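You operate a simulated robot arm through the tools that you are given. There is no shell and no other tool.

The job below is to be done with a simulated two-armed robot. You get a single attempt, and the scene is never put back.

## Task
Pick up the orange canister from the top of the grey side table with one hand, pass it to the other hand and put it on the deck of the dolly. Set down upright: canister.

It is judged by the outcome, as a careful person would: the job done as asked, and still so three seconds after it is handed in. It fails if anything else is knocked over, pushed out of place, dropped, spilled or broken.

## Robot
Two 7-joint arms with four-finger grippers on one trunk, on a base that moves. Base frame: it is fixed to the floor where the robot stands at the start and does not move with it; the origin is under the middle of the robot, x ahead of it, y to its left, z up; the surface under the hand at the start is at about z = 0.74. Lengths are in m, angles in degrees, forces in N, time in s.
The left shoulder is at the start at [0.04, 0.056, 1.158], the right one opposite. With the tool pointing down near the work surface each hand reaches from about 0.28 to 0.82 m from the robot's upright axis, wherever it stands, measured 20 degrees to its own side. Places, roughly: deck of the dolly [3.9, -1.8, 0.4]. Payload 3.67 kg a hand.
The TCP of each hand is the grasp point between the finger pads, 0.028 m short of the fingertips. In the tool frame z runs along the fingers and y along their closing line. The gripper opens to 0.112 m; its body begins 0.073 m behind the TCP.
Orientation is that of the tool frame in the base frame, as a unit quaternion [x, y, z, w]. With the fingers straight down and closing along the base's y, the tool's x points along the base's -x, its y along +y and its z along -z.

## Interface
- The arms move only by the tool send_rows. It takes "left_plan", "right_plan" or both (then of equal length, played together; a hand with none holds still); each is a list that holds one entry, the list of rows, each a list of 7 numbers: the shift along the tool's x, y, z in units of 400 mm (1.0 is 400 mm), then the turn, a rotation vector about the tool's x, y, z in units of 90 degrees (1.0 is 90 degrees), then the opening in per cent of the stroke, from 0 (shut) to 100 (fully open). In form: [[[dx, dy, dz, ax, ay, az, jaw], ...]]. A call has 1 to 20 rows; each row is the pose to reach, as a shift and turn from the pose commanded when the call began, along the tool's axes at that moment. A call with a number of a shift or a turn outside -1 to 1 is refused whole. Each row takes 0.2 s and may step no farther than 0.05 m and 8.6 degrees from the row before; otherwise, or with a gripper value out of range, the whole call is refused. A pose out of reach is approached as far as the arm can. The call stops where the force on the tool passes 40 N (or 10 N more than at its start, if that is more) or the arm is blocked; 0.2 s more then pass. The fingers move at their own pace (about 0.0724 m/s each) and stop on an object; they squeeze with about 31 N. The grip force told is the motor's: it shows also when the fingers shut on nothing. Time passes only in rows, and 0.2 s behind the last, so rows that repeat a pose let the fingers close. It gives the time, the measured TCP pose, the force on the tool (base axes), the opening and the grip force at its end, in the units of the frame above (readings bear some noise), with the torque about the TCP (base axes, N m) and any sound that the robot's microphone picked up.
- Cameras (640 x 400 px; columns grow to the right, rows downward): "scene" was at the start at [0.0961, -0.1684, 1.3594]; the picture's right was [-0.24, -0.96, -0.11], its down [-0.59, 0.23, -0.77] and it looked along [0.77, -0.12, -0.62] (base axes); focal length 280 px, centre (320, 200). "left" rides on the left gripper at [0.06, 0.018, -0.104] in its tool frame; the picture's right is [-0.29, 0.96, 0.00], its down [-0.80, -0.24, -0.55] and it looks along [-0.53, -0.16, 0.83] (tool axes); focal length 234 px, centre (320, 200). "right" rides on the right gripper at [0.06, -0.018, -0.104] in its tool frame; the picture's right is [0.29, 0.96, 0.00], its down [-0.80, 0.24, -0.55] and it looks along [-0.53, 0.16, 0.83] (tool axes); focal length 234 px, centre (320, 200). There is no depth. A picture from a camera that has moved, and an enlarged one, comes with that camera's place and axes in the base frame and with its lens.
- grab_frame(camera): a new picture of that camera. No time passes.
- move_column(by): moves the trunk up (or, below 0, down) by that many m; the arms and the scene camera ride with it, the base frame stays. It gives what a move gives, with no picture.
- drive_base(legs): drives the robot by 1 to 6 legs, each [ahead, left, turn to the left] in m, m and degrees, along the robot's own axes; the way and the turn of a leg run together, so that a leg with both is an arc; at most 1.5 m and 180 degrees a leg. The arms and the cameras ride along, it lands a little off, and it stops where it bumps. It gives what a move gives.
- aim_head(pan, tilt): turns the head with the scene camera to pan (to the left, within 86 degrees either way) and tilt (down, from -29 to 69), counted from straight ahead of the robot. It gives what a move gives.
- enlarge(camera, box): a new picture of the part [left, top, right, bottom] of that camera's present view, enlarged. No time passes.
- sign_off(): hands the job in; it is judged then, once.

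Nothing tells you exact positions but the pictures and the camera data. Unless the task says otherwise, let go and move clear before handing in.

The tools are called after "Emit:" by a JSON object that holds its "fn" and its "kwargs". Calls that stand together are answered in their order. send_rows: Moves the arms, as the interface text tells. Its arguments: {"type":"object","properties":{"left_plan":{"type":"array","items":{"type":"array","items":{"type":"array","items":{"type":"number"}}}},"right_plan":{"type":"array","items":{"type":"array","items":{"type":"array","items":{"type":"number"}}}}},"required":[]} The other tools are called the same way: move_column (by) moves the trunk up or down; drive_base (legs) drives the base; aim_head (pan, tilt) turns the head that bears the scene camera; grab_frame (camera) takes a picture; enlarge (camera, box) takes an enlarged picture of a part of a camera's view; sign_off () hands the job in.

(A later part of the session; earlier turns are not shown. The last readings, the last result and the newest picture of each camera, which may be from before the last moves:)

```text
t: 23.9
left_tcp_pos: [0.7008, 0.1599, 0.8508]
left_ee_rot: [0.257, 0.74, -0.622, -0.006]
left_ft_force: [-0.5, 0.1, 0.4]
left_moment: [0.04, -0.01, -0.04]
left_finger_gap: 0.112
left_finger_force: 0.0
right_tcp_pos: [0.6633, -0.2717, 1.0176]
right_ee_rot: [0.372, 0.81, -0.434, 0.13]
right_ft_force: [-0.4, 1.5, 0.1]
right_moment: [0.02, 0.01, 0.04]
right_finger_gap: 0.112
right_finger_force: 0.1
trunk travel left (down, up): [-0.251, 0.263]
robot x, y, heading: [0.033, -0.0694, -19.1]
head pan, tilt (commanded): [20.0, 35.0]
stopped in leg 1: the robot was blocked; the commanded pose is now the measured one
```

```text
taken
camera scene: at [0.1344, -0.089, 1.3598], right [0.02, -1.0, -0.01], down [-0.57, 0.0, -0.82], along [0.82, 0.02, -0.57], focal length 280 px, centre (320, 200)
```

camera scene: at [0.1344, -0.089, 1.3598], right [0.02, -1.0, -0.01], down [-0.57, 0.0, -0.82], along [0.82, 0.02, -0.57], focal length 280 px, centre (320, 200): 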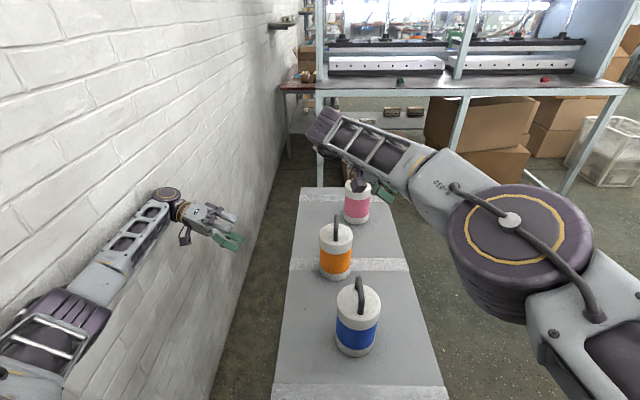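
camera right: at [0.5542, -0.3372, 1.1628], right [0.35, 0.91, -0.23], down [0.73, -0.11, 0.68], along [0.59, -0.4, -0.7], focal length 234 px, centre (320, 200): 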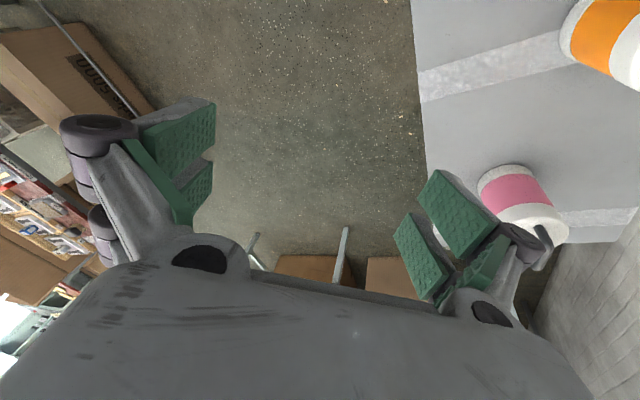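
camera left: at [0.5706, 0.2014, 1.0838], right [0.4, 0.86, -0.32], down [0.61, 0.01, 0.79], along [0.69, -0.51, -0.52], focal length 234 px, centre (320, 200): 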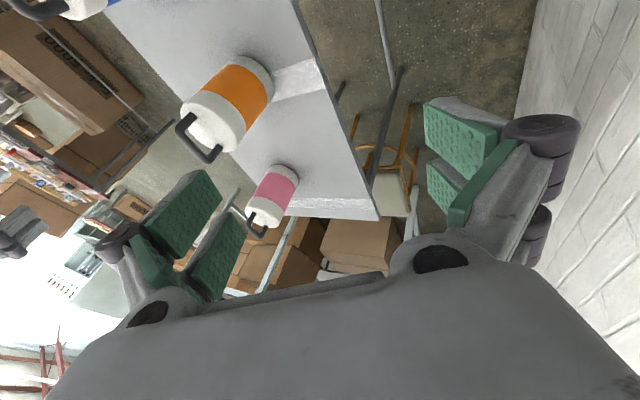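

The robot is upright again and the arms held still this time. The base still reports blocked, so I'll look at both sides for what touches.

Emit:
{"fn": "aim_head", "kwargs": {"pan": 86, "tilt": 45}}

Emit:
{"fn": "grab_frame", "kwargs": {"camera": "scene"}}

Emit:
{"fn": "aim_head", "kwargs": {"pan": -86, "tilt": 45}}

Emit:
{"fn": "grab_frame", "kwargs": {"camera": "scene"}}

Emit:
{"fn": "aim_head", "kwargs": {"pan": 10, "tilt": 69}}

Emit:
{"fn": "grab_frame", "kwargs": {"camera": "scene"}}

```text
t: 25.2
left_tcp_pos: [0.7027, 0.1619, 0.8491]
left_ee_rot: [0.253, 0.743, -0.62, -0.008]
left_ft_force: [0.1, 0.2, 0.5]
left_moment: [-0.01, 0.03, -0.02]
left_finger_gap: 0.112
left_finger_force: 0.0
right_tcp_pos: [0.6669, -0.2713, 1.0155]
right_ee_rot: [0.369, 0.813, -0.432, 0.128]
right_ft_force: [0.5, 0.0, 0.6]
right_moment: [-0.01, -0.01, -0.03]
right_finger_gap: 0.1121
right_finger_force: 0.0
trunk travel left (down, up): [-0.251, 0.263]
robot x, y, heading: [0.0267, -0.0687, -18.6]
head pan, tilt (commanded): [85.9, 45.0]
```

```text
taken
camera scene: at [0.0809, -0.0178, 1.3454], right [0.92, -0.39, 0.0], down [-0.27, -0.64, -0.72], along [0.27, 0.66, -0.7], focal length 280 px, centre (320, 200)
```

scene: 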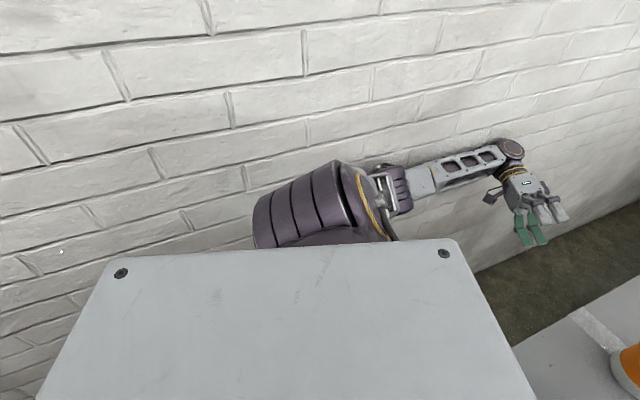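

```text
t: 27.8
left_tcp_pos: [0.7028, 0.1621, 0.8485]
left_ee_rot: [0.252, 0.742, -0.621, -0.008]
left_ft_force: [0.1, 0.4, 0.2]
left_moment: [0.02, 0.03, -0.01]
left_finger_gap: 0.112
left_finger_force: 0.0
right_tcp_pos: [0.6666, -0.2697, 1.0167]
right_ee_rot: [0.37, 0.812, -0.432, 0.129]
right_ft_force: [-0.8, 0.0, -1.0]
right_moment: [0.01, 0.03, -0.01]
right_finger_gap: 0.1122
right_finger_force: 0.1
trunk travel left (down, up): [-0.251, 0.263]
robot x, y, heading: [0.0318, -0.072, -18.5]
head pan, tilt (commanded): [-85.9, 45.0]
```

```text
taken
camera scene: at [0.029, -0.1713, 1.3434], right [-0.97, 0.25, 0.0], down [0.18, 0.69, -0.7], along [-0.18, -0.67, -0.72], focal length 280 px, centre (320, 200)
```

scene: 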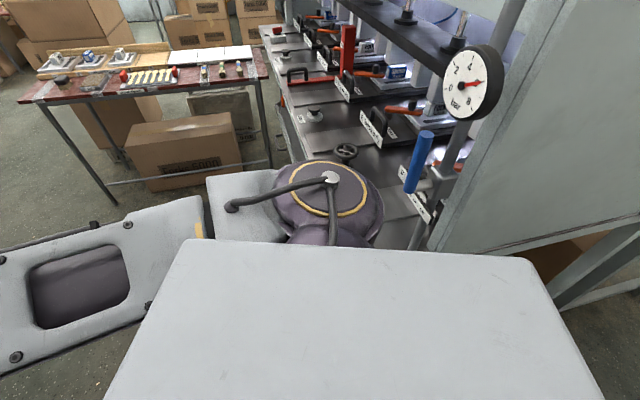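

```text
t: 29.5
left_tcp_pos: [0.7022, 0.1615, 0.8486]
left_ee_rot: [0.253, 0.742, -0.621, -0.007]
left_ft_force: [0.9, -0.7, 0.0]
left_moment: [-0.01, 0.01, 0.02]
left_finger_gap: 0.1118
left_finger_force: 0.0
right_tcp_pos: [0.6669, -0.2699, 1.0153]
right_ee_rot: [0.37, 0.812, -0.433, 0.129]
right_ft_force: [-0.9, -1.2, 0.1]
right_moment: [0.03, 0.03, 0.04]
right_finger_gap: 0.1119
right_finger_force: 0.0
trunk travel left (down, up): [-0.251, 0.263]
robot x, y, heading: [0.0331, -0.0714, -18.5]
head pan, tilt (commanded): [10.0, 68.8]
```

```text
taken
camera scene: at [0.1048, -0.1007, 1.3155], right [-0.15, -0.99, -0.01], down [-0.92, 0.15, -0.36], along [0.36, -0.04, -0.93], focal length 280 px, centre (320, 200)
```

scene: 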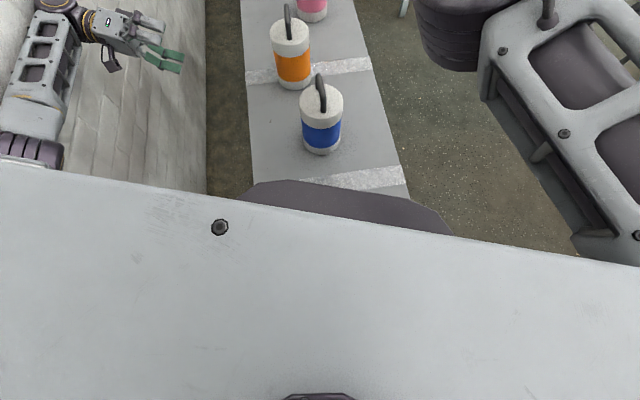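

The robot stands upright now, with a machine panel behind on the right that the torso isn't touching. I'll test whether the arms now follow a small upward move.

Emit:
{"fn": "send_rows", "kwargs": {"right_plan": [[[0, 0, 0, 0, 0, 0, 100], [0, 0, 0, 0, 0, 0, 100]]]}}

```text
t: 30.1
left_tcp_pos: [0.7022, 0.1607, 0.8465]
left_ee_rot: [0.253, 0.742, -0.621, -0.008]
left_ft_force: [0.4, 0.1, 0.0]
left_moment: [0.03, 0.01, -0.02]
left_finger_gap: 0.112
left_finger_force: 0.1
right_tcp_pos: [0.6665, -0.2682, 1.0158]
right_ee_rot: [0.369, 0.813, -0.432, 0.128]
right_ft_force: [0.4, -0.3, 0.6]
right_moment: [-0.03, 0.0, 0.0]
right_finger_gap: 0.1122
right_finger_force: 0.1
trunk travel left (down, up): [-0.251, 0.263]
robot x, y, heading: [0.0304, -0.0697, -18.6]
head pan, tilt (commanded): [10.0, 68.8]
```

The arms hold steady now with no block. I'll raise the left hand straight up first, away from the table edge.

Emit:
{"fn": "send_rows", "kwargs": {"left_plan": [[[-0.0189, -0.0579, -0.0143, 0, 0, 0, 100], [-0.0378, -0.1157, -0.0287, 0, 0, 0, 100], [-0.0567, -0.1736, -0.043, 0, 0, 0, 100], [-0.0756, -0.2314, -0.0573, 0, 0, 0, 100]]]}}

Emit:
{"fn": "aim_head", "kwargs": {"pan": 50, "tilt": 40}}

Emit:
{"fn": "grab_frame", "kwargs": {"camera": "scene"}}

```text
t: 31.1
left_tcp_pos: [0.7025, 0.1636, 0.9394]
left_ee_rot: [0.252, 0.739, -0.624, -0.013]
left_ft_force: [0.8, 1.2, 0.3]
left_moment: [0.06, -0.04, -0.01]
left_finger_gap: 0.1121
left_finger_force: 0.0
right_tcp_pos: [0.6706, -0.2629, 1.0142]
right_ee_rot: [0.368, 0.811, -0.435, 0.13]
right_ft_force: [0.1, -0.2, 0.0]
right_moment: [0.02, 0.0, 0.0]
right_finger_gap: 0.1121
right_finger_force: 0.1
trunk travel left (down, up): [-0.251, 0.263]
robot x, y, heading: [0.0321, -0.0676, -18.7]
head pan, tilt (commanded): [10.0, 68.8]
```

```text
t: 32.2
left_tcp_pos: [0.7029, 0.1642, 0.9402]
left_ee_rot: [0.253, 0.739, -0.625, -0.013]
left_ft_force: [-0.6, -0.9, -0.9]
left_moment: [0.0, 0.0, 0.05]
left_finger_gap: 0.1121
left_finger_force: 0.1
right_tcp_pos: [0.669, -0.2636, 1.015]
right_ee_rot: [0.369, 0.81, -0.437, 0.129]
right_ft_force: [-0.1, -0.9, 0.0]
right_moment: [0.01, -0.02, 0.01]
right_finger_gap: 0.1121
right_finger_force: 0.1
trunk travel left (down, up): [-0.251, 0.263]
robot x, y, heading: [0.032, -0.0715, -18.8]
head pan, tilt (commanded): [50.0, 40.0]
```

```text
taken
camera scene: at [0.1261, -0.0386, 1.3517], right [0.52, -0.86, -0.01], down [-0.55, -0.33, -0.77], along [0.65, 0.4, -0.64], focal length 280 px, centre (320, 200)
```

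scene: 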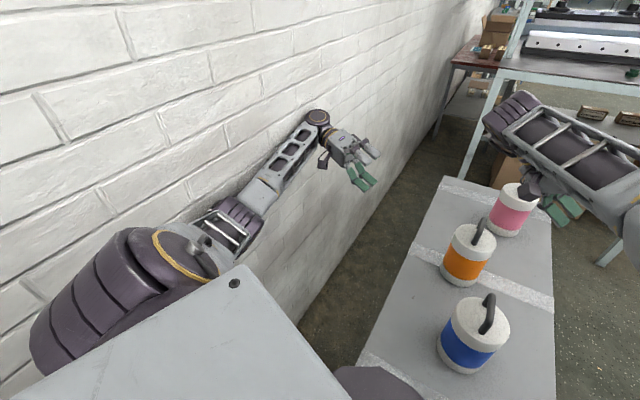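

The arms respond properly now. The right wrist hangs over the orange canister, so first I'll lift it, swing it back to the right and point it straight down.

Emit:
{"fn": "send_rows", "kwargs": {"right_plan": [[[-0.0089, -0.0617, 0.0324, -0.0609, 0.0294, -0.0345, 100], [-0.0178, -0.1235, 0.0648, -0.1218, 0.0589, -0.069, 100], [-0.0267, -0.1852, 0.0972, -0.1828, 0.0883, -0.1036, 100], [-0.0356, -0.247, 0.1296, -0.2437, 0.1178, -0.1381, 100], [-0.0444, -0.3087, 0.1619, -0.3046, 0.1472, -0.1726, 100], [-0.0533, -0.3705, 0.1943, -0.3655, 0.1767, -0.2071, 100], [-0.0622, -0.4322, 0.2267, -0.4265, 0.2061, -0.2417, 100], [-0.0711, -0.494, 0.2591, -0.4874, 0.2356, -0.2762, 100], [-0.08, -0.5557, 0.2915, -0.5483, 0.265, -0.3107, 100], [-0.08, -0.5557, 0.2915, -0.5483, 0.265, -0.3107, 100]]]}}

Emit:
{"fn": "aim_head", "kwargs": {"pan": 15, "tilt": 40}}

Emit:
{"fn": "grab_frame", "kwargs": {"camera": "scene"}}

```text
t: 34.4
left_tcp_pos: [0.7051, 0.1663, 0.9426]
left_ee_rot: [0.253, 0.739, -0.624, -0.012]
left_ft_force: [1.1, 0.4, 0.4]
left_moment: [-0.03, 0.02, -0.03]
left_finger_gap: 0.1122
left_finger_force: 0.0
right_tcp_pos: [0.5199, -0.45, 1.0996]
right_ee_rot: [0.162, 0.987, 0.001, -0.001]
right_ft_force: [0.2, 0.2, 0.0]
right_moment: [0.0, 0.0, -0.01]
right_finger_gap: 0.1119
right_finger_force: 0.1
trunk travel left (down, up): [-0.251, 0.263]
robot x, y, heading: [0.0323, -0.0697, -18.9]
head pan, tilt (commanded): [50.0, 40.0]
```

```text
t: 35.4
left_tcp_pos: [0.7044, 0.1653, 0.9435]
left_ee_rot: [0.254, 0.74, -0.623, -0.012]
left_ft_force: [-0.4, -0.1, 1.1]
left_moment: [-0.04, -0.02, 0.0]
left_finger_gap: 0.1122
left_finger_force: 0.1
right_tcp_pos: [0.5218, -0.4513, 1.0992]
right_ee_rot: [0.163, 0.987, 0.001, 0.0]
right_ft_force: [0.7, 0.0, -0.5]
right_moment: [-0.02, 0.01, -0.01]
right_finger_gap: 0.1121
right_finger_force: 0.0
trunk travel left (down, up): [-0.251, 0.263]
robot x, y, heading: [0.0289, -0.0718, -18.6]
head pan, tilt (commanded): [15.0, 40.0]
```

```text
taken
camera scene: at [0.1385, -0.0892, 1.3515], right [-0.07, -1.0, -0.01], down [-0.64, 0.05, -0.76], along [0.76, -0.05, -0.64], focal length 280 px, centre (320, 200)
```

scene: 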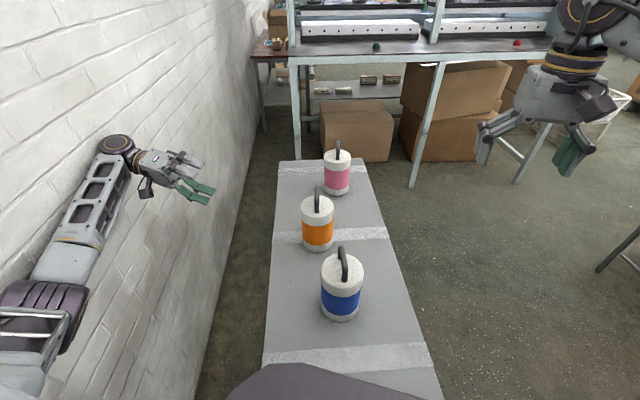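

Arm control is accurate again and all three canisters stand where they were. Now the left hand comes up and right, turning to point straight down with its fingers closing across the orange handle.

Emit:
{"fn": "send_rows", "kwargs": {"left_plan": [[[-0.0197, -0.037, 0.0411, -0.0787, 0.0023, -0.0276, 100], [-0.0394, -0.0741, 0.0823, -0.1575, 0.0045, -0.0551, 100], [-0.059, -0.1111, 0.1234, -0.2362, 0.0068, -0.0827, 100], [-0.0787, -0.1482, 0.1645, -0.3149, 0.0091, -0.1103, 100], [-0.0984, -0.1852, 0.2057, -0.3936, 0.0114, -0.1379, 100], [-0.1181, -0.2223, 0.2468, -0.4724, 0.0136, -0.1654, 100], [-0.1378, -0.2593, 0.288, -0.5511, 0.0159, -0.193, 100], [-0.1575, -0.2964, 0.3291, -0.6298, 0.0182, -0.2206, 100], [-0.1771, -0.3334, 0.3702, -0.7085, 0.0205, -0.2482, 100], [-0.1968, -0.3705, 0.4114, -0.7873, 0.0227, -0.2757, 100], [-0.2165, -0.4075, 0.4525, -0.866, 0.025, -0.3033, 100], [-0.2165, -0.4075, 0.4525, -0.866, 0.025, -0.3033, 100]]]}}

Emit:
{"fn": "grab_frame", "kwargs": {"camera": "scene"}}

Emit:
{"fn": "grab_frame", "kwargs": {"camera": "left"}}

Emit:
{"fn": "grab_frame", "kwargs": {"camera": "right"}}

```text
t: 38.0
left_tcp_pos: [0.6635, -0.0368, 1.0825]
left_ee_rot: [0.04, 0.999, -0.003, 0.003]
left_ft_force: [-0.4, 0.3, 0.0]
left_moment: [-0.04, 0.01, 0.0]
left_finger_gap: 0.112
left_finger_force: 0.1
right_tcp_pos: [0.52, -0.4402, 1.1016]
right_ee_rot: [0.16, 0.987, -0.003, 0.001]
right_ft_force: [0.5, 0.8, 0.6]
right_moment: [-0.06, 0.03, -0.01]
right_finger_gap: 0.1121
right_finger_force: 0.0
trunk travel left (down, up): [-0.251, 0.263]
robot x, y, heading: [0.0327, -0.0673, -18.5]
head pan, tilt (commanded): [15.0, 40.0]
```

```text
taken
camera scene: at [0.1366, -0.0786, 1.3518], right [-0.06, -1.0, 0.0], down [-0.64, 0.04, -0.77], along [0.76, -0.05, -0.64], focal length 280 px, centre (320, 200)
```

scene: 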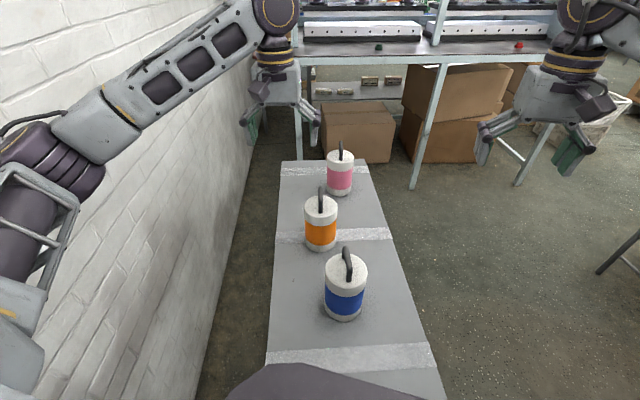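

```text
taken
camera left: at [0.6038, -0.013, 1.1877], right [0.36, 0.93, 0.0], down [0.77, -0.3, 0.56], along [0.52, -0.21, -0.83], focal length 234 px, centre (320, 200)
```

left: 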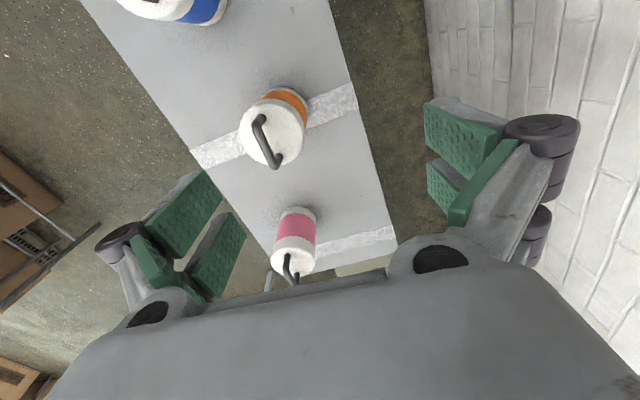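

```text
taken
camera right: at [0.4596, -0.4372, 1.2065], right [0.03, 1.0, -0.01], down [0.83, -0.02, 0.56], along [0.56, -0.02, -0.83], focal length 234 px, centre (320, 200)
```

right: 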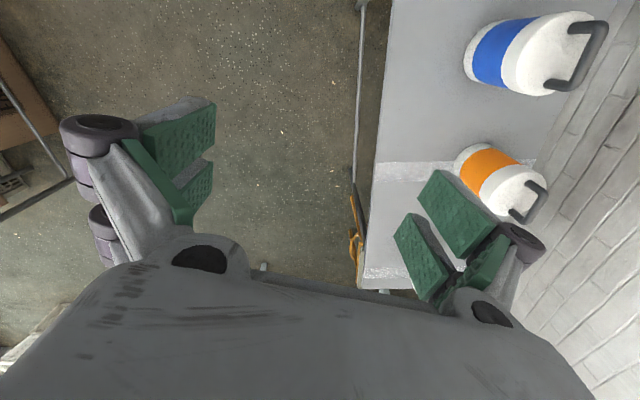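

Both arms are settled and the robot is fully upright. I'll measure the orange handle precisely from all three cameras.

Emit:
{"fn": "enlarge", "kwargs": {"camera": "left", "box": [220, 70, 340, 180]}}

Emit:
{"fn": "enlarge", "kwargs": {"camera": "scene", "box": [285, 175, 365, 265]}}

Emit:
{"fn": "enlarge", "kwargs": {"camera": "right", "box": [440, 130, 560, 230]}}

```text
3.64 times, centred on (280, 125) of left
camera zoom: at [0.6038, -0.013, 1.1877], right [0.36, 0.93, 0.0], down [0.77, -0.3, 0.56], along [0.52, -0.21, -0.83], focal length 852 px, centre (466, 473)
```

zoom: 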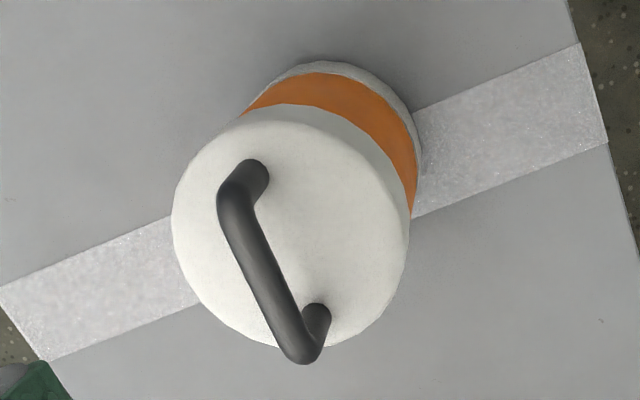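

```text
4.44 times, centred on (325, 220) of scene
camera zoom: at [0.1366, -0.0786, 1.3518], right [-0.06, -1.0, 0.0], down [-0.64, 0.04, -0.77], along [0.76, -0.05, -0.64], focal length 1247 px, centre (298, 111)
```

zoom: 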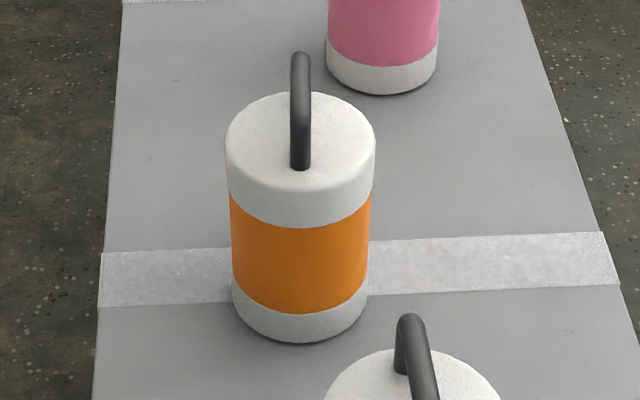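

```text
4.00 times, centred on (500, 180) of right
camera zoom: at [0.4596, -0.4372, 1.2065], right [0.03, 1.0, -0.01], down [0.83, -0.02, 0.56], along [0.56, -0.02, -0.83], focal length 937 px, centre (-400, 280)
```

zoom: 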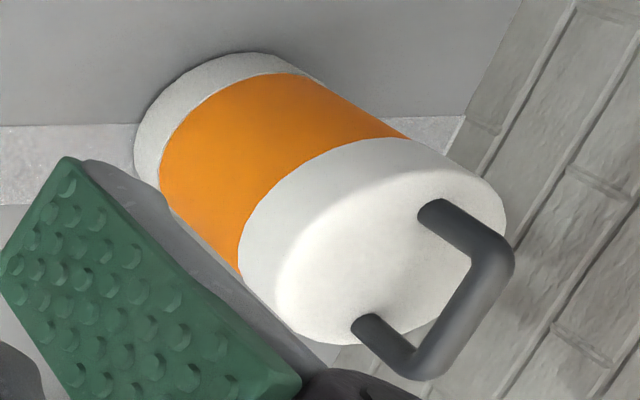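

The three views agree: crossbar centre [0.681, -0.118, 0.903], lid at z≈0.875, handle yaw about -5°. I'll move over it, come down to just above the handle and check.

Emit:
{"fn": "send_rows", "kwargs": {"left_plan": [[[-0.0299, -0.0994, 0.0008, 0, 0, 0, 100], [-0.0598, -0.1988, 0.0015, 0, 0, 0, 100], [-0.0592, -0.1982, 0.1015, 0, 0, 0, 100], [-0.0586, -0.1976, 0.2015, 0, 0, 0, 100], [-0.058, -0.197, 0.3015, 0, 0, 0, 100], [-0.058, -0.197, 0.3015, 0, 0, 0, 100]]]}}

Emit:
{"fn": "grab_frame", "kwargs": {"camera": "left"}}

Emit:
{"fn": "enlarge", "kwargs": {"camera": "scene", "box": [260, 110, 400, 260]}}

Emit:
{"fn": "grab_frame", "kwargs": {"camera": "right"}}

```text
t: 39.4
left_tcp_pos: [0.6784, -0.1208, 0.9622]
left_ee_rot: [0.043, 0.999, -0.003, 0.003]
left_ft_force: [-0.1, 0.3, 0.3]
left_moment: [0.01, -0.02, -0.01]
left_finger_gap: 0.1119
left_finger_force: 0.1
right_tcp_pos: [0.519, -0.4426, 1.1026]
right_ee_rot: [0.161, 0.987, -0.003, 0.001]
right_ft_force: [0.5, -0.2, 0.4]
right_moment: [-0.02, -0.02, 0.0]
right_finger_gap: 0.1121
right_finger_force: 0.1
trunk travel left (down, up): [-0.251, 0.263]
robot x, y, heading: [0.0312, -0.0721, -18.4]
head pan, tilt (commanded): [15.0, 40.0]
```

```text
taken
camera left: at [0.6192, -0.0986, 1.0675], right [0.37, 0.93, 0.0], down [0.77, -0.3, 0.56], along [0.52, -0.21, -0.83], focal length 234 px, centre (320, 200)
```

left: 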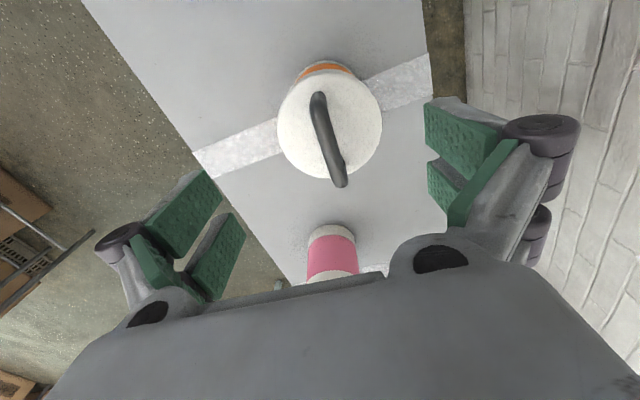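

```text
2.67 times, centred on (330, 185) of scene
camera zoom: at [0.1359, -0.0819, 1.3519], right [-0.06, -1.0, 0.0], down [-0.64, 0.04, -0.77], along [0.76, -0.05, -0.64], focal length 748 px, centre (293, 240)
```

zoom: 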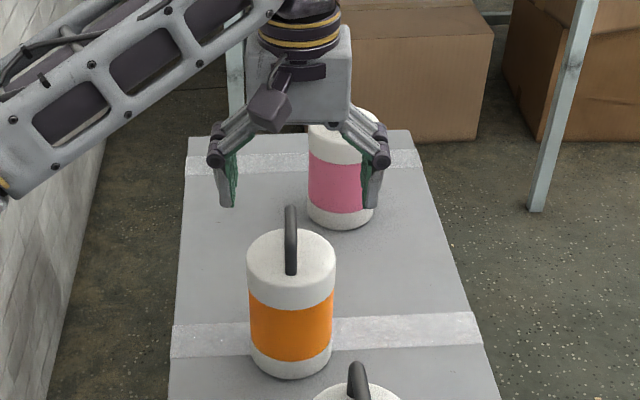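

```text
taken
camera right: at [0.4583, -0.4411, 1.2062], right [0.03, 1.0, 0.0], down [0.83, -0.02, 0.56], along [0.56, -0.02, -0.83], focal length 234 px, centre (320, 200)
```

right: 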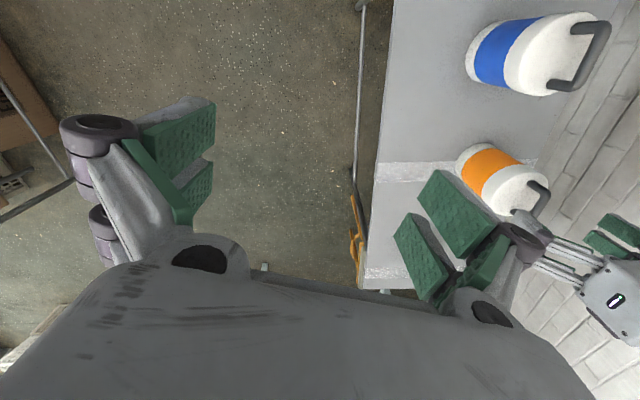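

Both cameras put the handle about 6 mm to the left of the hand's centre line, so I'll correct that and come down to grasp height with the fingers still open.

Emit:
{"fn": "send_rows", "kwargs": {"left_plan": [[[0.001, 0.0157, 0.0, 0, 0, 0, 100], [0.0015, 0.0157, 0.05, 0, 0, 0, 100], [0.002, 0.0157, 0.1, 0, 0, 0, 100], [0.002, 0.0157, 0.125, 0, 0, 0, 100], [0.002, 0.0157, 0.125, 0, 0, 0, 100]]]}}

Emit:
{"fn": "grab_frame", "kwargs": {"camera": "left"}}

Emit:
{"fn": "enlarge", "kwargs": {"camera": "scene", "box": [270, 140, 380, 250]}}

Emit:
{"fn": "enlarge", "kwargs": {"camera": "right", "box": [440, 130, 640, 330]}}

```text
t: 40.6
left_tcp_pos: [0.6791, -0.1146, 0.9117]
left_ee_rot: [0.043, 0.999, -0.003, 0.004]
left_ft_force: [0.5, 0.3, 0.3]
left_moment: [0.0, 0.02, -0.02]
left_finger_gap: 0.1121
left_finger_force: 0.0
right_tcp_pos: [0.5194, -0.4437, 1.1014]
right_ee_rot: [0.161, 0.987, -0.002, 0.001]
right_ft_force: [-0.2, -0.7, -0.6]
right_moment: [0.01, -0.01, -0.02]
right_finger_gap: 0.112
right_finger_force: 0.1
trunk travel left (down, up): [-0.251, 0.263]
robot x, y, heading: [0.0308, -0.0672, -18.8]
head pan, tilt (commanded): [15.0, 40.0]
```

```text
taken
camera left: at [0.6198, -0.0921, 1.017], right [0.37, 0.93, 0.0], down [0.77, -0.3, 0.56], along [0.52, -0.21, -0.83], focal length 234 px, centre (320, 200)
```

left: 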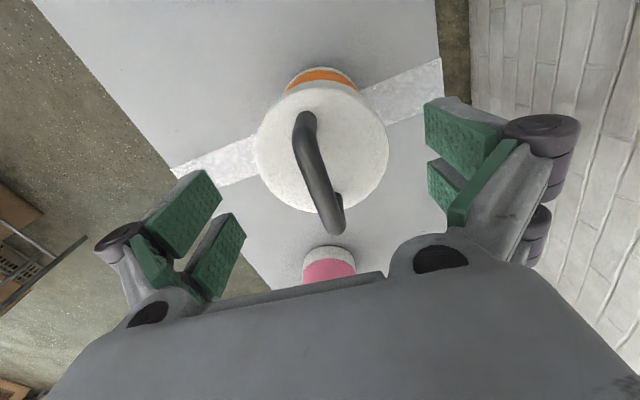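

```text
3.64 times, centred on (325, 195) of scene
camera zoom: at [0.1363, -0.0816, 1.3518], right [-0.06, -1.0, 0.0], down [-0.64, 0.04, -0.77], along [0.76, -0.05, -0.64], focal length 1020 px, centre (302, 218)
```

zoom: 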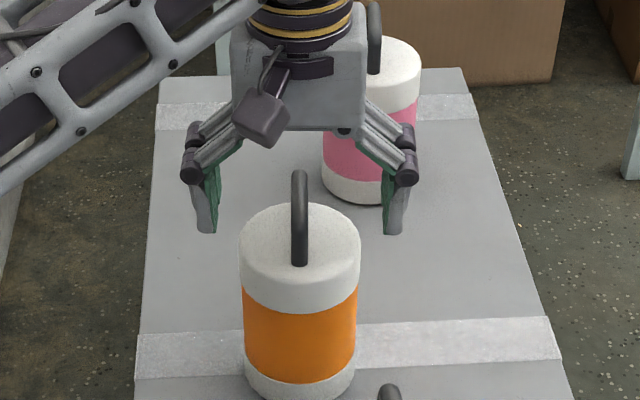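

```text
2.00 times, centred on (540, 230) of right
camera zoom: at [0.4589, -0.4406, 1.2059], right [0.03, 1.0, 0.0], down [0.83, -0.02, 0.56], along [0.56, -0.02, -0.83], focal length 468 px, centre (-120, 140)
```

zoom: 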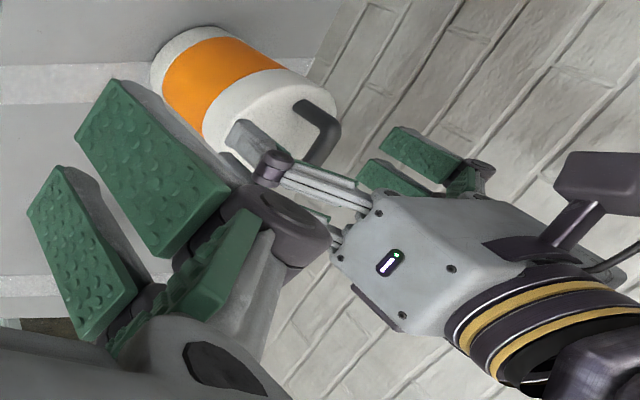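

The fingers straddle the handle and are centred to within a couple of millimetres. Closing now.

Emit:
{"fn": "send_rows", "kwargs": {"left_plan": [[[0, 0, 0, 0, 0, 0, 40], [0, 0, 0, 0, 0, 0, 0], [0, 0, 0, 0, 0, 0, 0], [0, 0, 0, 0, 0, 0, 0], [0, 0, 0, 0, 0, 0, 0], [0, 0, 0, 0, 0, 0, 0], [0, 0, 0, 0, 0, 0, 0]]]}}

Emit:
{"fn": "grab_frame", "kwargs": {"camera": "left"}}

Emit:
{"fn": "enlarge", "kwargs": {"camera": "scene", "box": [270, 140, 380, 250]}}

```text
t: 42.2
left_tcp_pos: [0.678, -0.1154, 0.9121]
left_ee_rot: [0.043, 0.999, -0.002, 0.004]
left_ft_force: [0.3, 1.6, 0.0]
left_moment: [0.25, -0.1, -0.04]
left_finger_gap: 0.011
left_finger_force: 31.3
right_tcp_pos: [0.5196, -0.4435, 1.1018]
right_ee_rot: [0.161, 0.987, -0.002, 0.002]
right_ft_force: [-0.4, 0.0, 0.2]
right_moment: [0.02, 0.02, -0.01]
right_finger_gap: 0.112
right_finger_force: 0.1
trunk travel left (down, up): [-0.251, 0.263]
robot x, y, heading: [0.03, -0.0708, -18.7]
head pan, tilt (commanded): [15.0, 40.0]
```

```text
taken
camera left: at [0.6197, -0.0919, 1.0169], right [0.37, 0.93, 0.0], down [0.77, -0.3, 0.56], along [0.52, -0.21, -0.83], focal length 234 px, centre (320, 200)
```

left: 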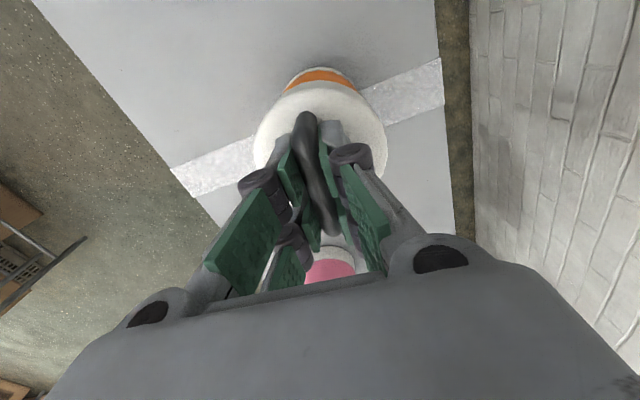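

```text
3.64 times, centred on (325, 195) of scene
camera zoom: at [0.1362, -0.0816, 1.3518], right [-0.06, -1.0, 0.0], down [-0.64, 0.04, -0.77], along [0.76, -0.05, -0.64], focal length 1020 px, centre (302, 218)
```

zoom: 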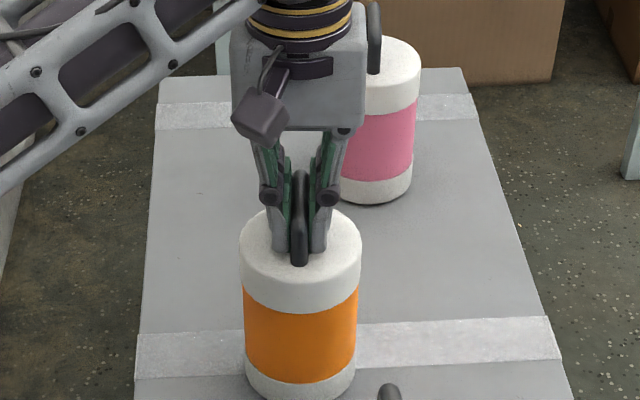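

The handle is gripped at 31 N with an 11 mm gap. I'll lift slowly and check the weight and that it hangs straight.

Emit:
{"fn": "send_rows", "kwargs": {"left_plan": [[[0, 0, -0.0125, 0, 0, 0, 0], [0, 0, -0.025, 0, 0, 0, 0], [0, 0, -0.05, 0, 0, 0, 0], [-0.0005, -0.0005, -0.1, 0, 0, 0, 0], [-0.0008, -0.0008, -0.15, 0, 0, 0, 0], [-0.0008, -0.0008, -0.15, 0, 0, 0, 0]]]}}

Emit:
{"fn": "grab_frame", "kwargs": {"camera": "left"}}

Emit:
{"fn": "grab_frame", "kwargs": {"camera": "scene"}}

```text
t: 43.6
left_tcp_pos: [0.6787, -0.1148, 0.9714]
left_ee_rot: [0.043, 0.999, -0.002, 0.002]
left_ft_force: [0.0, -0.1, -5.1]
left_moment: [0.01, 0.01, 0.02]
left_finger_gap: 0.0108
left_finger_force: 30.9
right_tcp_pos: [0.5195, -0.4424, 1.1029]
right_ee_rot: [0.161, 0.987, 0.0, 0.001]
right_ft_force: [-0.5, 0.2, 0.1]
right_moment: [-0.01, 0.02, -0.02]
right_finger_gap: 0.1118
right_finger_force: 0.0
trunk travel left (down, up): [-0.251, 0.263]
robot x, y, heading: [0.0305, -0.0708, -18.9]
head pan, tilt (commanded): [15.0, 40.0]
```

```text
taken
camera left: at [0.6207, -0.0923, 1.0768], right [0.37, 0.93, 0.0], down [0.77, -0.3, 0.56], along [0.52, -0.21, -0.83], focal length 234 px, centre (320, 200)
```

left: 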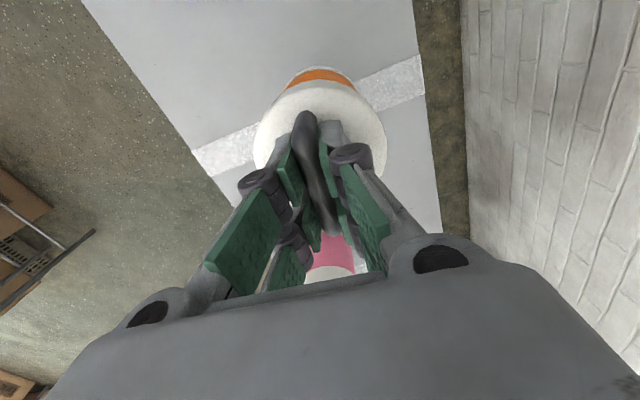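

```text
taken
camera scene: at [0.1369, -0.0817, 1.3517], right [-0.06, -1.0, 0.0], down [-0.64, 0.04, -0.77], along [0.76, -0.05, -0.64], focal length 280 px, centre (320, 200)
```

scene: 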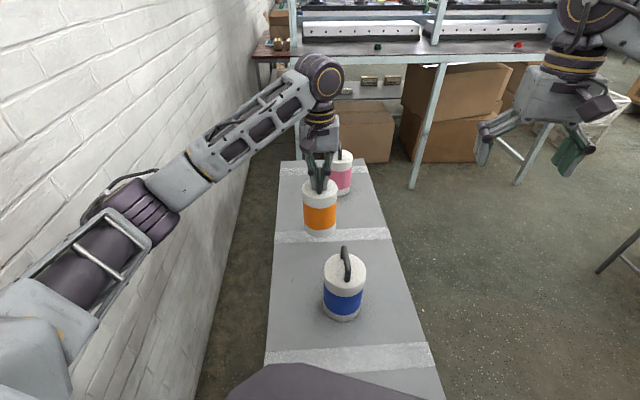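

It weighs about 0.5 kg and hangs straight. I'll lift it well clear and bring it in front of the robot, while the right hand turns to a side-on approach pointing left with a 15° dip.

Emit:
{"fn": "send_rows", "kwargs": {"left_plan": [[[-0.0003, -0.0003, -0.0745, 0, 0, 0, 0], [-0.0006, -0.0006, -0.149, 0, 0, 0, 0], [-0.0009, -0.0009, -0.2235, 0, 0, 0, 0], [-0.0013, -0.0011, -0.298, 0, 0, 0, 0], [-0.0016, -0.0014, -0.3725, 0, 0, 0, 0], [-0.0019, -0.0017, -0.447, 0, 0, 0, 0], [-0.0022, -0.002, -0.5215, 0, 0, 0, 0], [0.0334, -0.0479, -0.5215, 0, 0, 0, 0], [0.0689, -0.0937, -0.5215, 0, 0, 0, 0], [0.1045, -0.1396, -0.5215, 0, 0, 0, 0], [0.14, -0.1854, -0.5215, 0, 0, 0, 0], [0.1756, -0.2313, -0.5215, 0, 0, 0, 0], [0.1756, -0.2313, -0.5215, 0, 0, 0, 0], [0.1756, -0.2313, -0.5215, 0, 0, 0, 0]]], "right_plan": [[[0.0061, 0.0061, -0.0033, -0.0415, -0.0541, -0.054, 100], [0.0122, 0.0121, -0.0065, -0.083, -0.1082, -0.108, 100], [0.0183, 0.0182, -0.0098, -0.1245, -0.1623, -0.162, 100], [0.0244, 0.0243, -0.0131, -0.1661, -0.2164, -0.216, 100], [0.0305, 0.0303, -0.0163, -0.2076, -0.2705, -0.27, 100], [0.0366, 0.0364, -0.0196, -0.2491, -0.3246, -0.324, 100], [0.0426, 0.0425, -0.0229, -0.2906, -0.3788, -0.378, 100], [0.0487, 0.0486, -0.0262, -0.3321, -0.4329, -0.432, 100], [0.0548, 0.0546, -0.0294, -0.3736, -0.487, -0.486, 100], [0.0609, 0.0607, -0.0327, -0.4152, -0.5411, -0.54, 100], [0.067, 0.0668, -0.036, -0.4567, -0.5952, -0.594, 100], [0.0731, 0.0728, -0.0392, -0.4982, -0.6493, -0.648, 100], [0.0792, 0.0789, -0.0425, -0.5397, -0.7034, -0.702, 100], [0.0792, 0.0789, -0.0425, -0.5397, -0.7034, -0.702, 100]]]}}

Emit:
{"fn": "grab_frame", "kwargs": {"camera": "scene"}}

Emit:
{"fn": "grab_frame", "kwargs": {"camera": "right"}}

Emit:
{"fn": "grab_frame", "kwargs": {"camera": "left"}}

```text
t: 46.6
left_tcp_pos: [0.5997, -0.2014, 1.1803]
left_ee_rot: [0.042, 0.999, -0.002, 0.003]
left_ft_force: [0.1, -1.2, -4.9]
left_moment: [0.0, -0.01, -0.01]
left_finger_gap: 0.0111
left_finger_force: 30.4
right_tcp_pos: [0.494, -0.3917, 1.1391]
right_ee_rot: [-0.186, 0.833, 0.201, 0.481]
right_ft_force: [-1.1, -1.5, -0.3]
right_moment: [0.05, -0.03, 0.01]
right_finger_gap: 0.1119
right_finger_force: 0.1
right hand out of reach, approached as far as the arm can: row 9, 10, 11, 12, 13, 14
trunk travel left (down, up): [-0.251, 0.263]
robot x, y, heading: [0.0347, -0.069, -18.2]
head pan, tilt (commanded): [15.0, 40.0]
```

```text
taken
camera scene: at [0.1352, -0.0849, 1.3517], right [-0.06, -1.0, 0.0], down [-0.64, 0.04, -0.77], along [0.76, -0.05, -0.64], focal length 280 px, centre (320, 200)
```

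scene: 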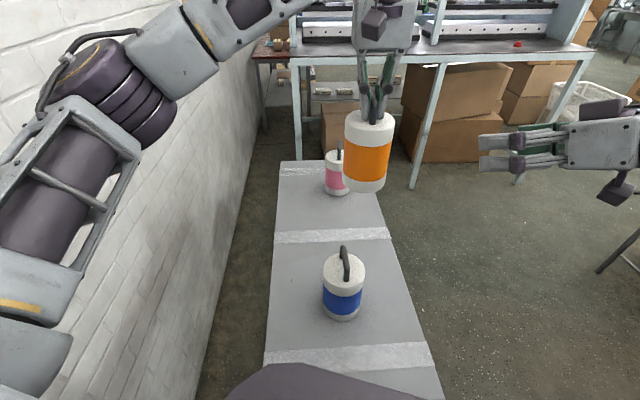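

```text
taken
camera right: at [0.402, -0.4679, 1.131], right [-0.62, 0.78, -0.1], down [-0.15, 0.01, 0.99], along [0.77, 0.63, 0.11], focal length 234 px, centre (320, 200)
```

right: 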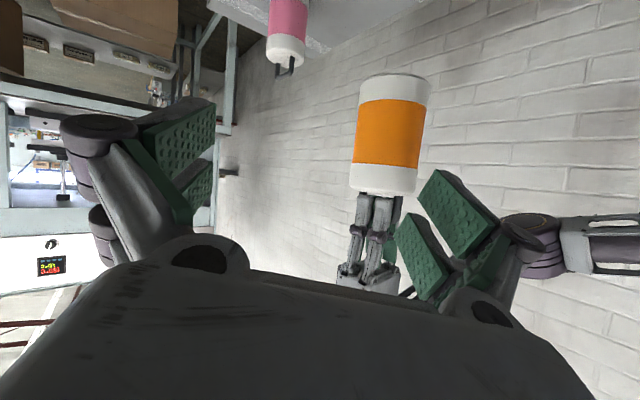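

```text
taken
camera left: at [0.5399, -0.1797, 1.2852], right [0.37, 0.93, 0.0], down [0.77, -0.3, 0.56], along [0.52, -0.21, -0.83], focal length 234 px, centre (320, 200)
```

left: 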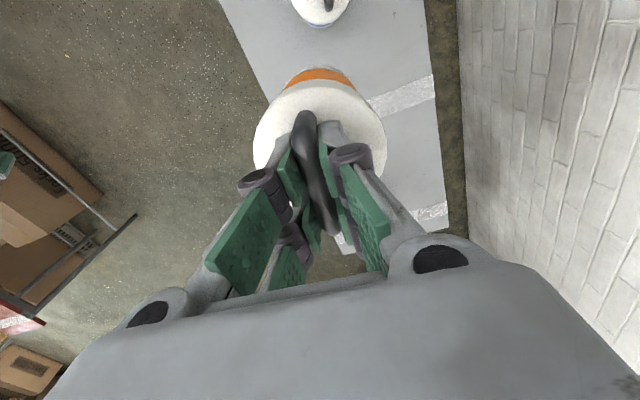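

The left side is fine. The right wrist reached its limit short of the target, at yaw about 35° and dip about 27°. I'll back the right hand's turn off to an easier heading of about 33° with a 20° dip, and see how it responds.

Emit:
{"fn": "send_rows", "kwargs": {"right_plan": [[[0, 0, 0, 0.0824, 0.0183, 0.026, 100], [0, 0, 0, 0.1647, 0.0365, 0.0519, 100], [0, 0, 0, 0.2471, 0.0548, 0.0779, 100], [0, 0, 0, 0.2471, 0.0548, 0.0779, 100], [0, 0, 0, 0.2471, 0.0548, 0.0779, 100]]]}}

```text
t: 47.8
left_tcp_pos: [0.6001, -0.1993, 1.1802]
left_ee_rot: [0.042, 0.999, -0.003, 0.003]
left_ft_force: [-0.1, -0.6, -5.1]
left_moment: [-0.03, 0.0, -0.03]
left_finger_gap: 0.0109
left_finger_force: 31.2
right_tcp_pos: [0.4961, -0.3871, 1.139]
right_ee_rot: [-0.048, 0.886, 0.056, 0.458]
right_ft_force: [0.6, -0.5, 0.8]
right_moment: [0.0, 0.01, 0.0]
right_finger_gap: 0.112
right_finger_force: 0.0
trunk travel left (down, up): [-0.251, 0.263]
robot x, y, heading: [0.0283, -0.0687, -18.5]
head pan, tilt (commanded): [15.0, 40.0]
```

The commanded pose does snap to the reached one, which is good to know. I'll move the canister a little farther out to [0.70, -0.16], then bring the right hand to a pre-grasp 16 cm short of it.

Emit:
{"fn": "send_rows", "kwargs": {"left_plan": [[[-0.06, 0.0303, 0, 0, 0, 0, 0], [-0.12, 0.0606, 0, 0, 0, 0, 0], [-0.18, 0.091, 0, 0, 0, 0, 0], [-0.2405, 0.1213, 0, 0, 0, 0, 0], [-0.2405, 0.1213, 0, 0, 0, 0, 0], [-0.2405, 0.1213, 0, 0, 0, 0, 0], [-0.2405, 0.1213, 0, 0, 0, 0, 0], [-0.2405, 0.1213, 0, 0, 0, 0, 0], [-0.2405, 0.1213, 0, 0, 0, 0, 0], [-0.2405, 0.1213, 0, 0, 0, 0, 0], [-0.2405, 0.1213, 0, 0, 0, 0, 0]]], "right_plan": [[[0, 0, 0, 0, 0, 0, 100], [0, 0, 0, 0, 0, 0, 100], [0, 0, 0, 0, 0, 0, 100], [0, 0, 0, 0, 0, 0, 100], [-0.0221, 0.0554, 0.0339, -0.0387, -0.0263, -0.0267, 100], [-0.0443, 0.1108, 0.0678, -0.0775, -0.0525, -0.0535, 100], [-0.0664, 0.1663, 0.1018, -0.1162, -0.0788, -0.0802, 100], [-0.0885, 0.2217, 0.1357, -0.1549, -0.1051, -0.1069, 100], [-0.1107, 0.2771, 0.1696, -0.1937, -0.1313, -0.1337, 100], [-0.1328, 0.3325, 0.2035, -0.2324, -0.1576, -0.1604, 100], [-0.1328, 0.3325, 0.2035, -0.2324, -0.1576, -0.1604, 100]]]}}

Emit:
{"fn": "grab_frame", "kwargs": {"camera": "scene"}}

Emit:
{"fn": "grab_frame", "kwargs": {"camera": "right"}}

```text
t: 50.2
left_tcp_pos: [0.7, -0.1596, 1.1802]
left_ee_rot: [0.042, 0.999, -0.002, 0.004]
left_ft_force: [0.1, -0.4, -5.5]
left_moment: [0.01, -0.01, 0.0]
left_finger_gap: 0.0109
left_finger_force: 31.3
right_tcp_pos: [0.5747, -0.2449, 1.1423]
right_ee_rot: [-0.234, 0.785, 0.165, 0.55]
right_ft_force: [-0.6, -0.4, -0.5]
right_moment: [-0.03, -0.03, -0.01]
right_finger_gap: 0.112
right_finger_force: 0.1
trunk travel left (down, up): [-0.251, 0.263]
robot x, y, heading: [0.0317, -0.0678, -18.7]
head pan, tilt (commanded): [15.0, 40.0]
```

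```text
taken
camera scene: at [0.1361, -0.0821, 1.3518], right [-0.06, -1.0, 0.0], down [-0.64, 0.04, -0.77], along [0.76, -0.05, -0.64], focal length 280 px, centre (320, 200)
```

scene: 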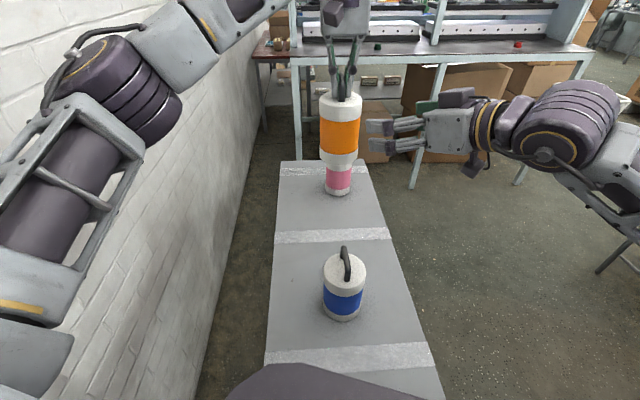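

```text
taken
camera right: at [0.486, -0.3243, 1.1217], right [-0.61, 0.75, -0.27], down [-0.34, 0.06, 0.94], along [0.72, 0.66, 0.22], focal length 234 px, centre (320, 200)
```

right: 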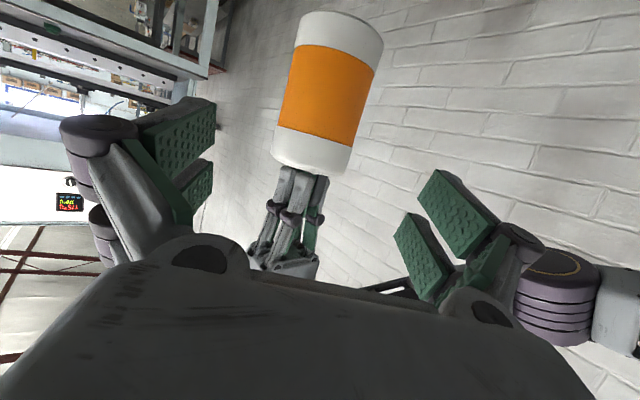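

The right hand reached the pre-grasp with the orientation I wanted. Zooming in to measure where the hanging canister is.

Emit:
{"fn": "enlarge", "kwargs": {"camera": "scene", "box": [290, 80, 450, 200]}}

Emit:
{"fn": "enlarge", "kwargs": {"camera": "right", "box": [220, 0, 440, 280]}}

```text
3.33 times, centred on (370, 140) of scene
camera zoom: at [0.1361, -0.0821, 1.3518], right [-0.06, -1.0, 0.0], down [-0.64, 0.04, -0.77], along [0.76, -0.05, -0.64], focal length 935 px, centre (153, 400)
```

zoom: 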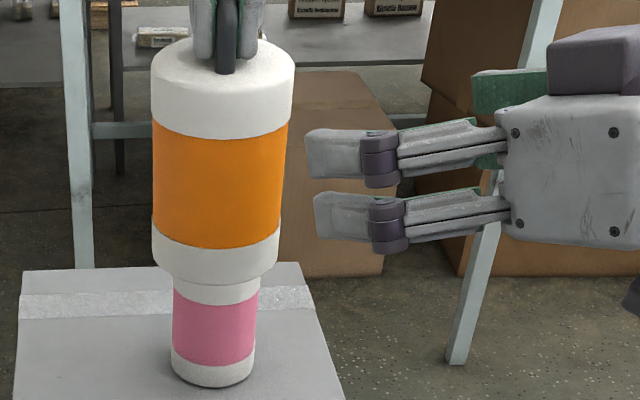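

```text
1.43 times, centred on (330, 140) of right
camera zoom: at [0.486, -0.3243, 1.1217], right [-0.61, 0.75, -0.27], down [-0.34, 0.06, 0.94], along [0.72, 0.66, 0.22], focal length 334 px, centre (306, 286)
```

zoom: 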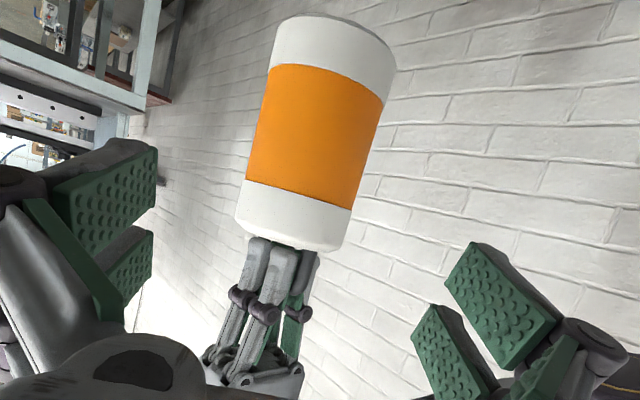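

The canister's axis comes out at about [0.700, -0.162], within 2 mm of the right hand's line. I'll advance halfway and check the clearances.

Emit:
{"fn": "send_rows", "kwargs": {"right_plan": [[[0, 0, 0.06, 0, 0, 0, 100], [0, 0, 0.12, 0, 0, 0, 100], [0, 0, 0.18, 0, 0, 0, 100], [0, 0, 0.22, 0, 0, 0, 100], [0, 0, 0.22, 0, 0, 0, 100]]]}}

Emit:
{"fn": "grab_frame", "kwargs": {"camera": "right"}}

Emit:
{"fn": "enlarge", "kwargs": {"camera": "scene", "box": [290, 60, 450, 200]}}

Emit:
{"fn": "grab_frame", "kwargs": {"camera": "left"}}

```text
t: 51.4
left_tcp_pos: [0.6986, -0.1602, 1.1809]
left_ee_rot: [0.042, 0.999, -0.002, 0.003]
left_ft_force: [-0.6, 0.6, -5.0]
left_moment: [-0.01, -0.01, 0.0]
left_finger_gap: 0.0109
left_finger_force: 30.8
right_tcp_pos: [0.6438, -0.199, 1.1123]
right_ee_rot: [-0.234, 0.785, 0.164, 0.55]
right_ft_force: [0.2, -0.5, 0.0]
right_moment: [0.01, -0.01, -0.02]
right_finger_gap: 0.112
right_finger_force: 0.1
trunk travel left (down, up): [-0.251, 0.263]
robot x, y, heading: [0.0321, -0.0672, -18.5]
head pan, tilt (commanded): [15.0, 40.0]
```

```text
taken
camera right: at [0.5552, -0.2787, 1.0912], right [-0.6, 0.75, -0.27], down [-0.34, 0.07, 0.94], along [0.72, 0.66, 0.21], focal length 234 px, centre (320, 200)
```

right: 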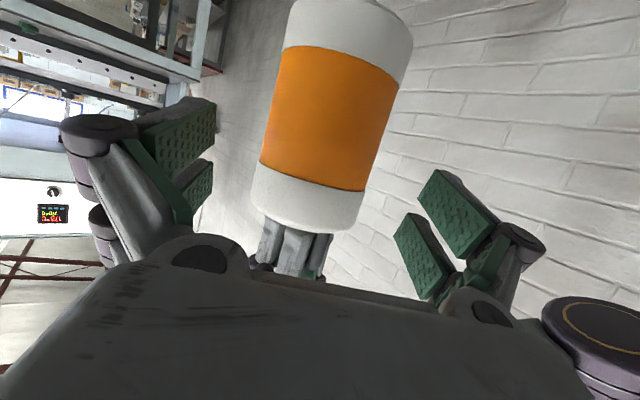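

```text
2.86 times, centred on (370, 130) of scene
camera zoom: at [0.1363, -0.082, 1.3518], right [-0.06, -1.0, 0.0], down [-0.64, 0.04, -0.77], along [0.76, -0.05, -0.64], focal length 802 px, centre (177, 400)
```

zoom: 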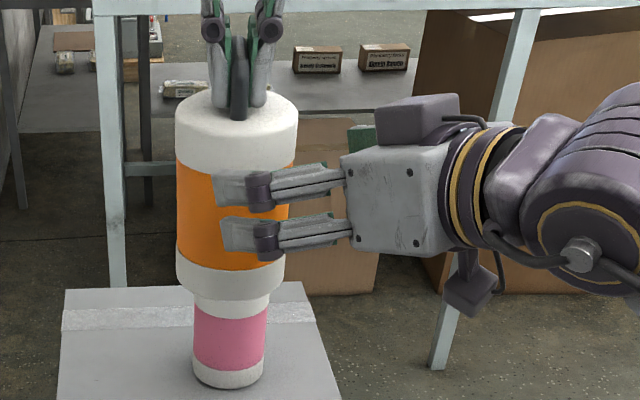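

```text
taken
camera left: at [0.6409, -0.1371, 1.2862], right [0.37, 0.93, 0.0], down [0.77, -0.3, 0.56], along [0.52, -0.21, -0.83], focal length 234 px, centre (320, 200)
```

left: 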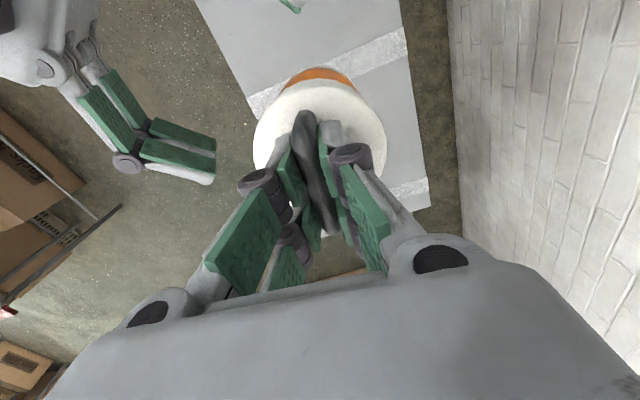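

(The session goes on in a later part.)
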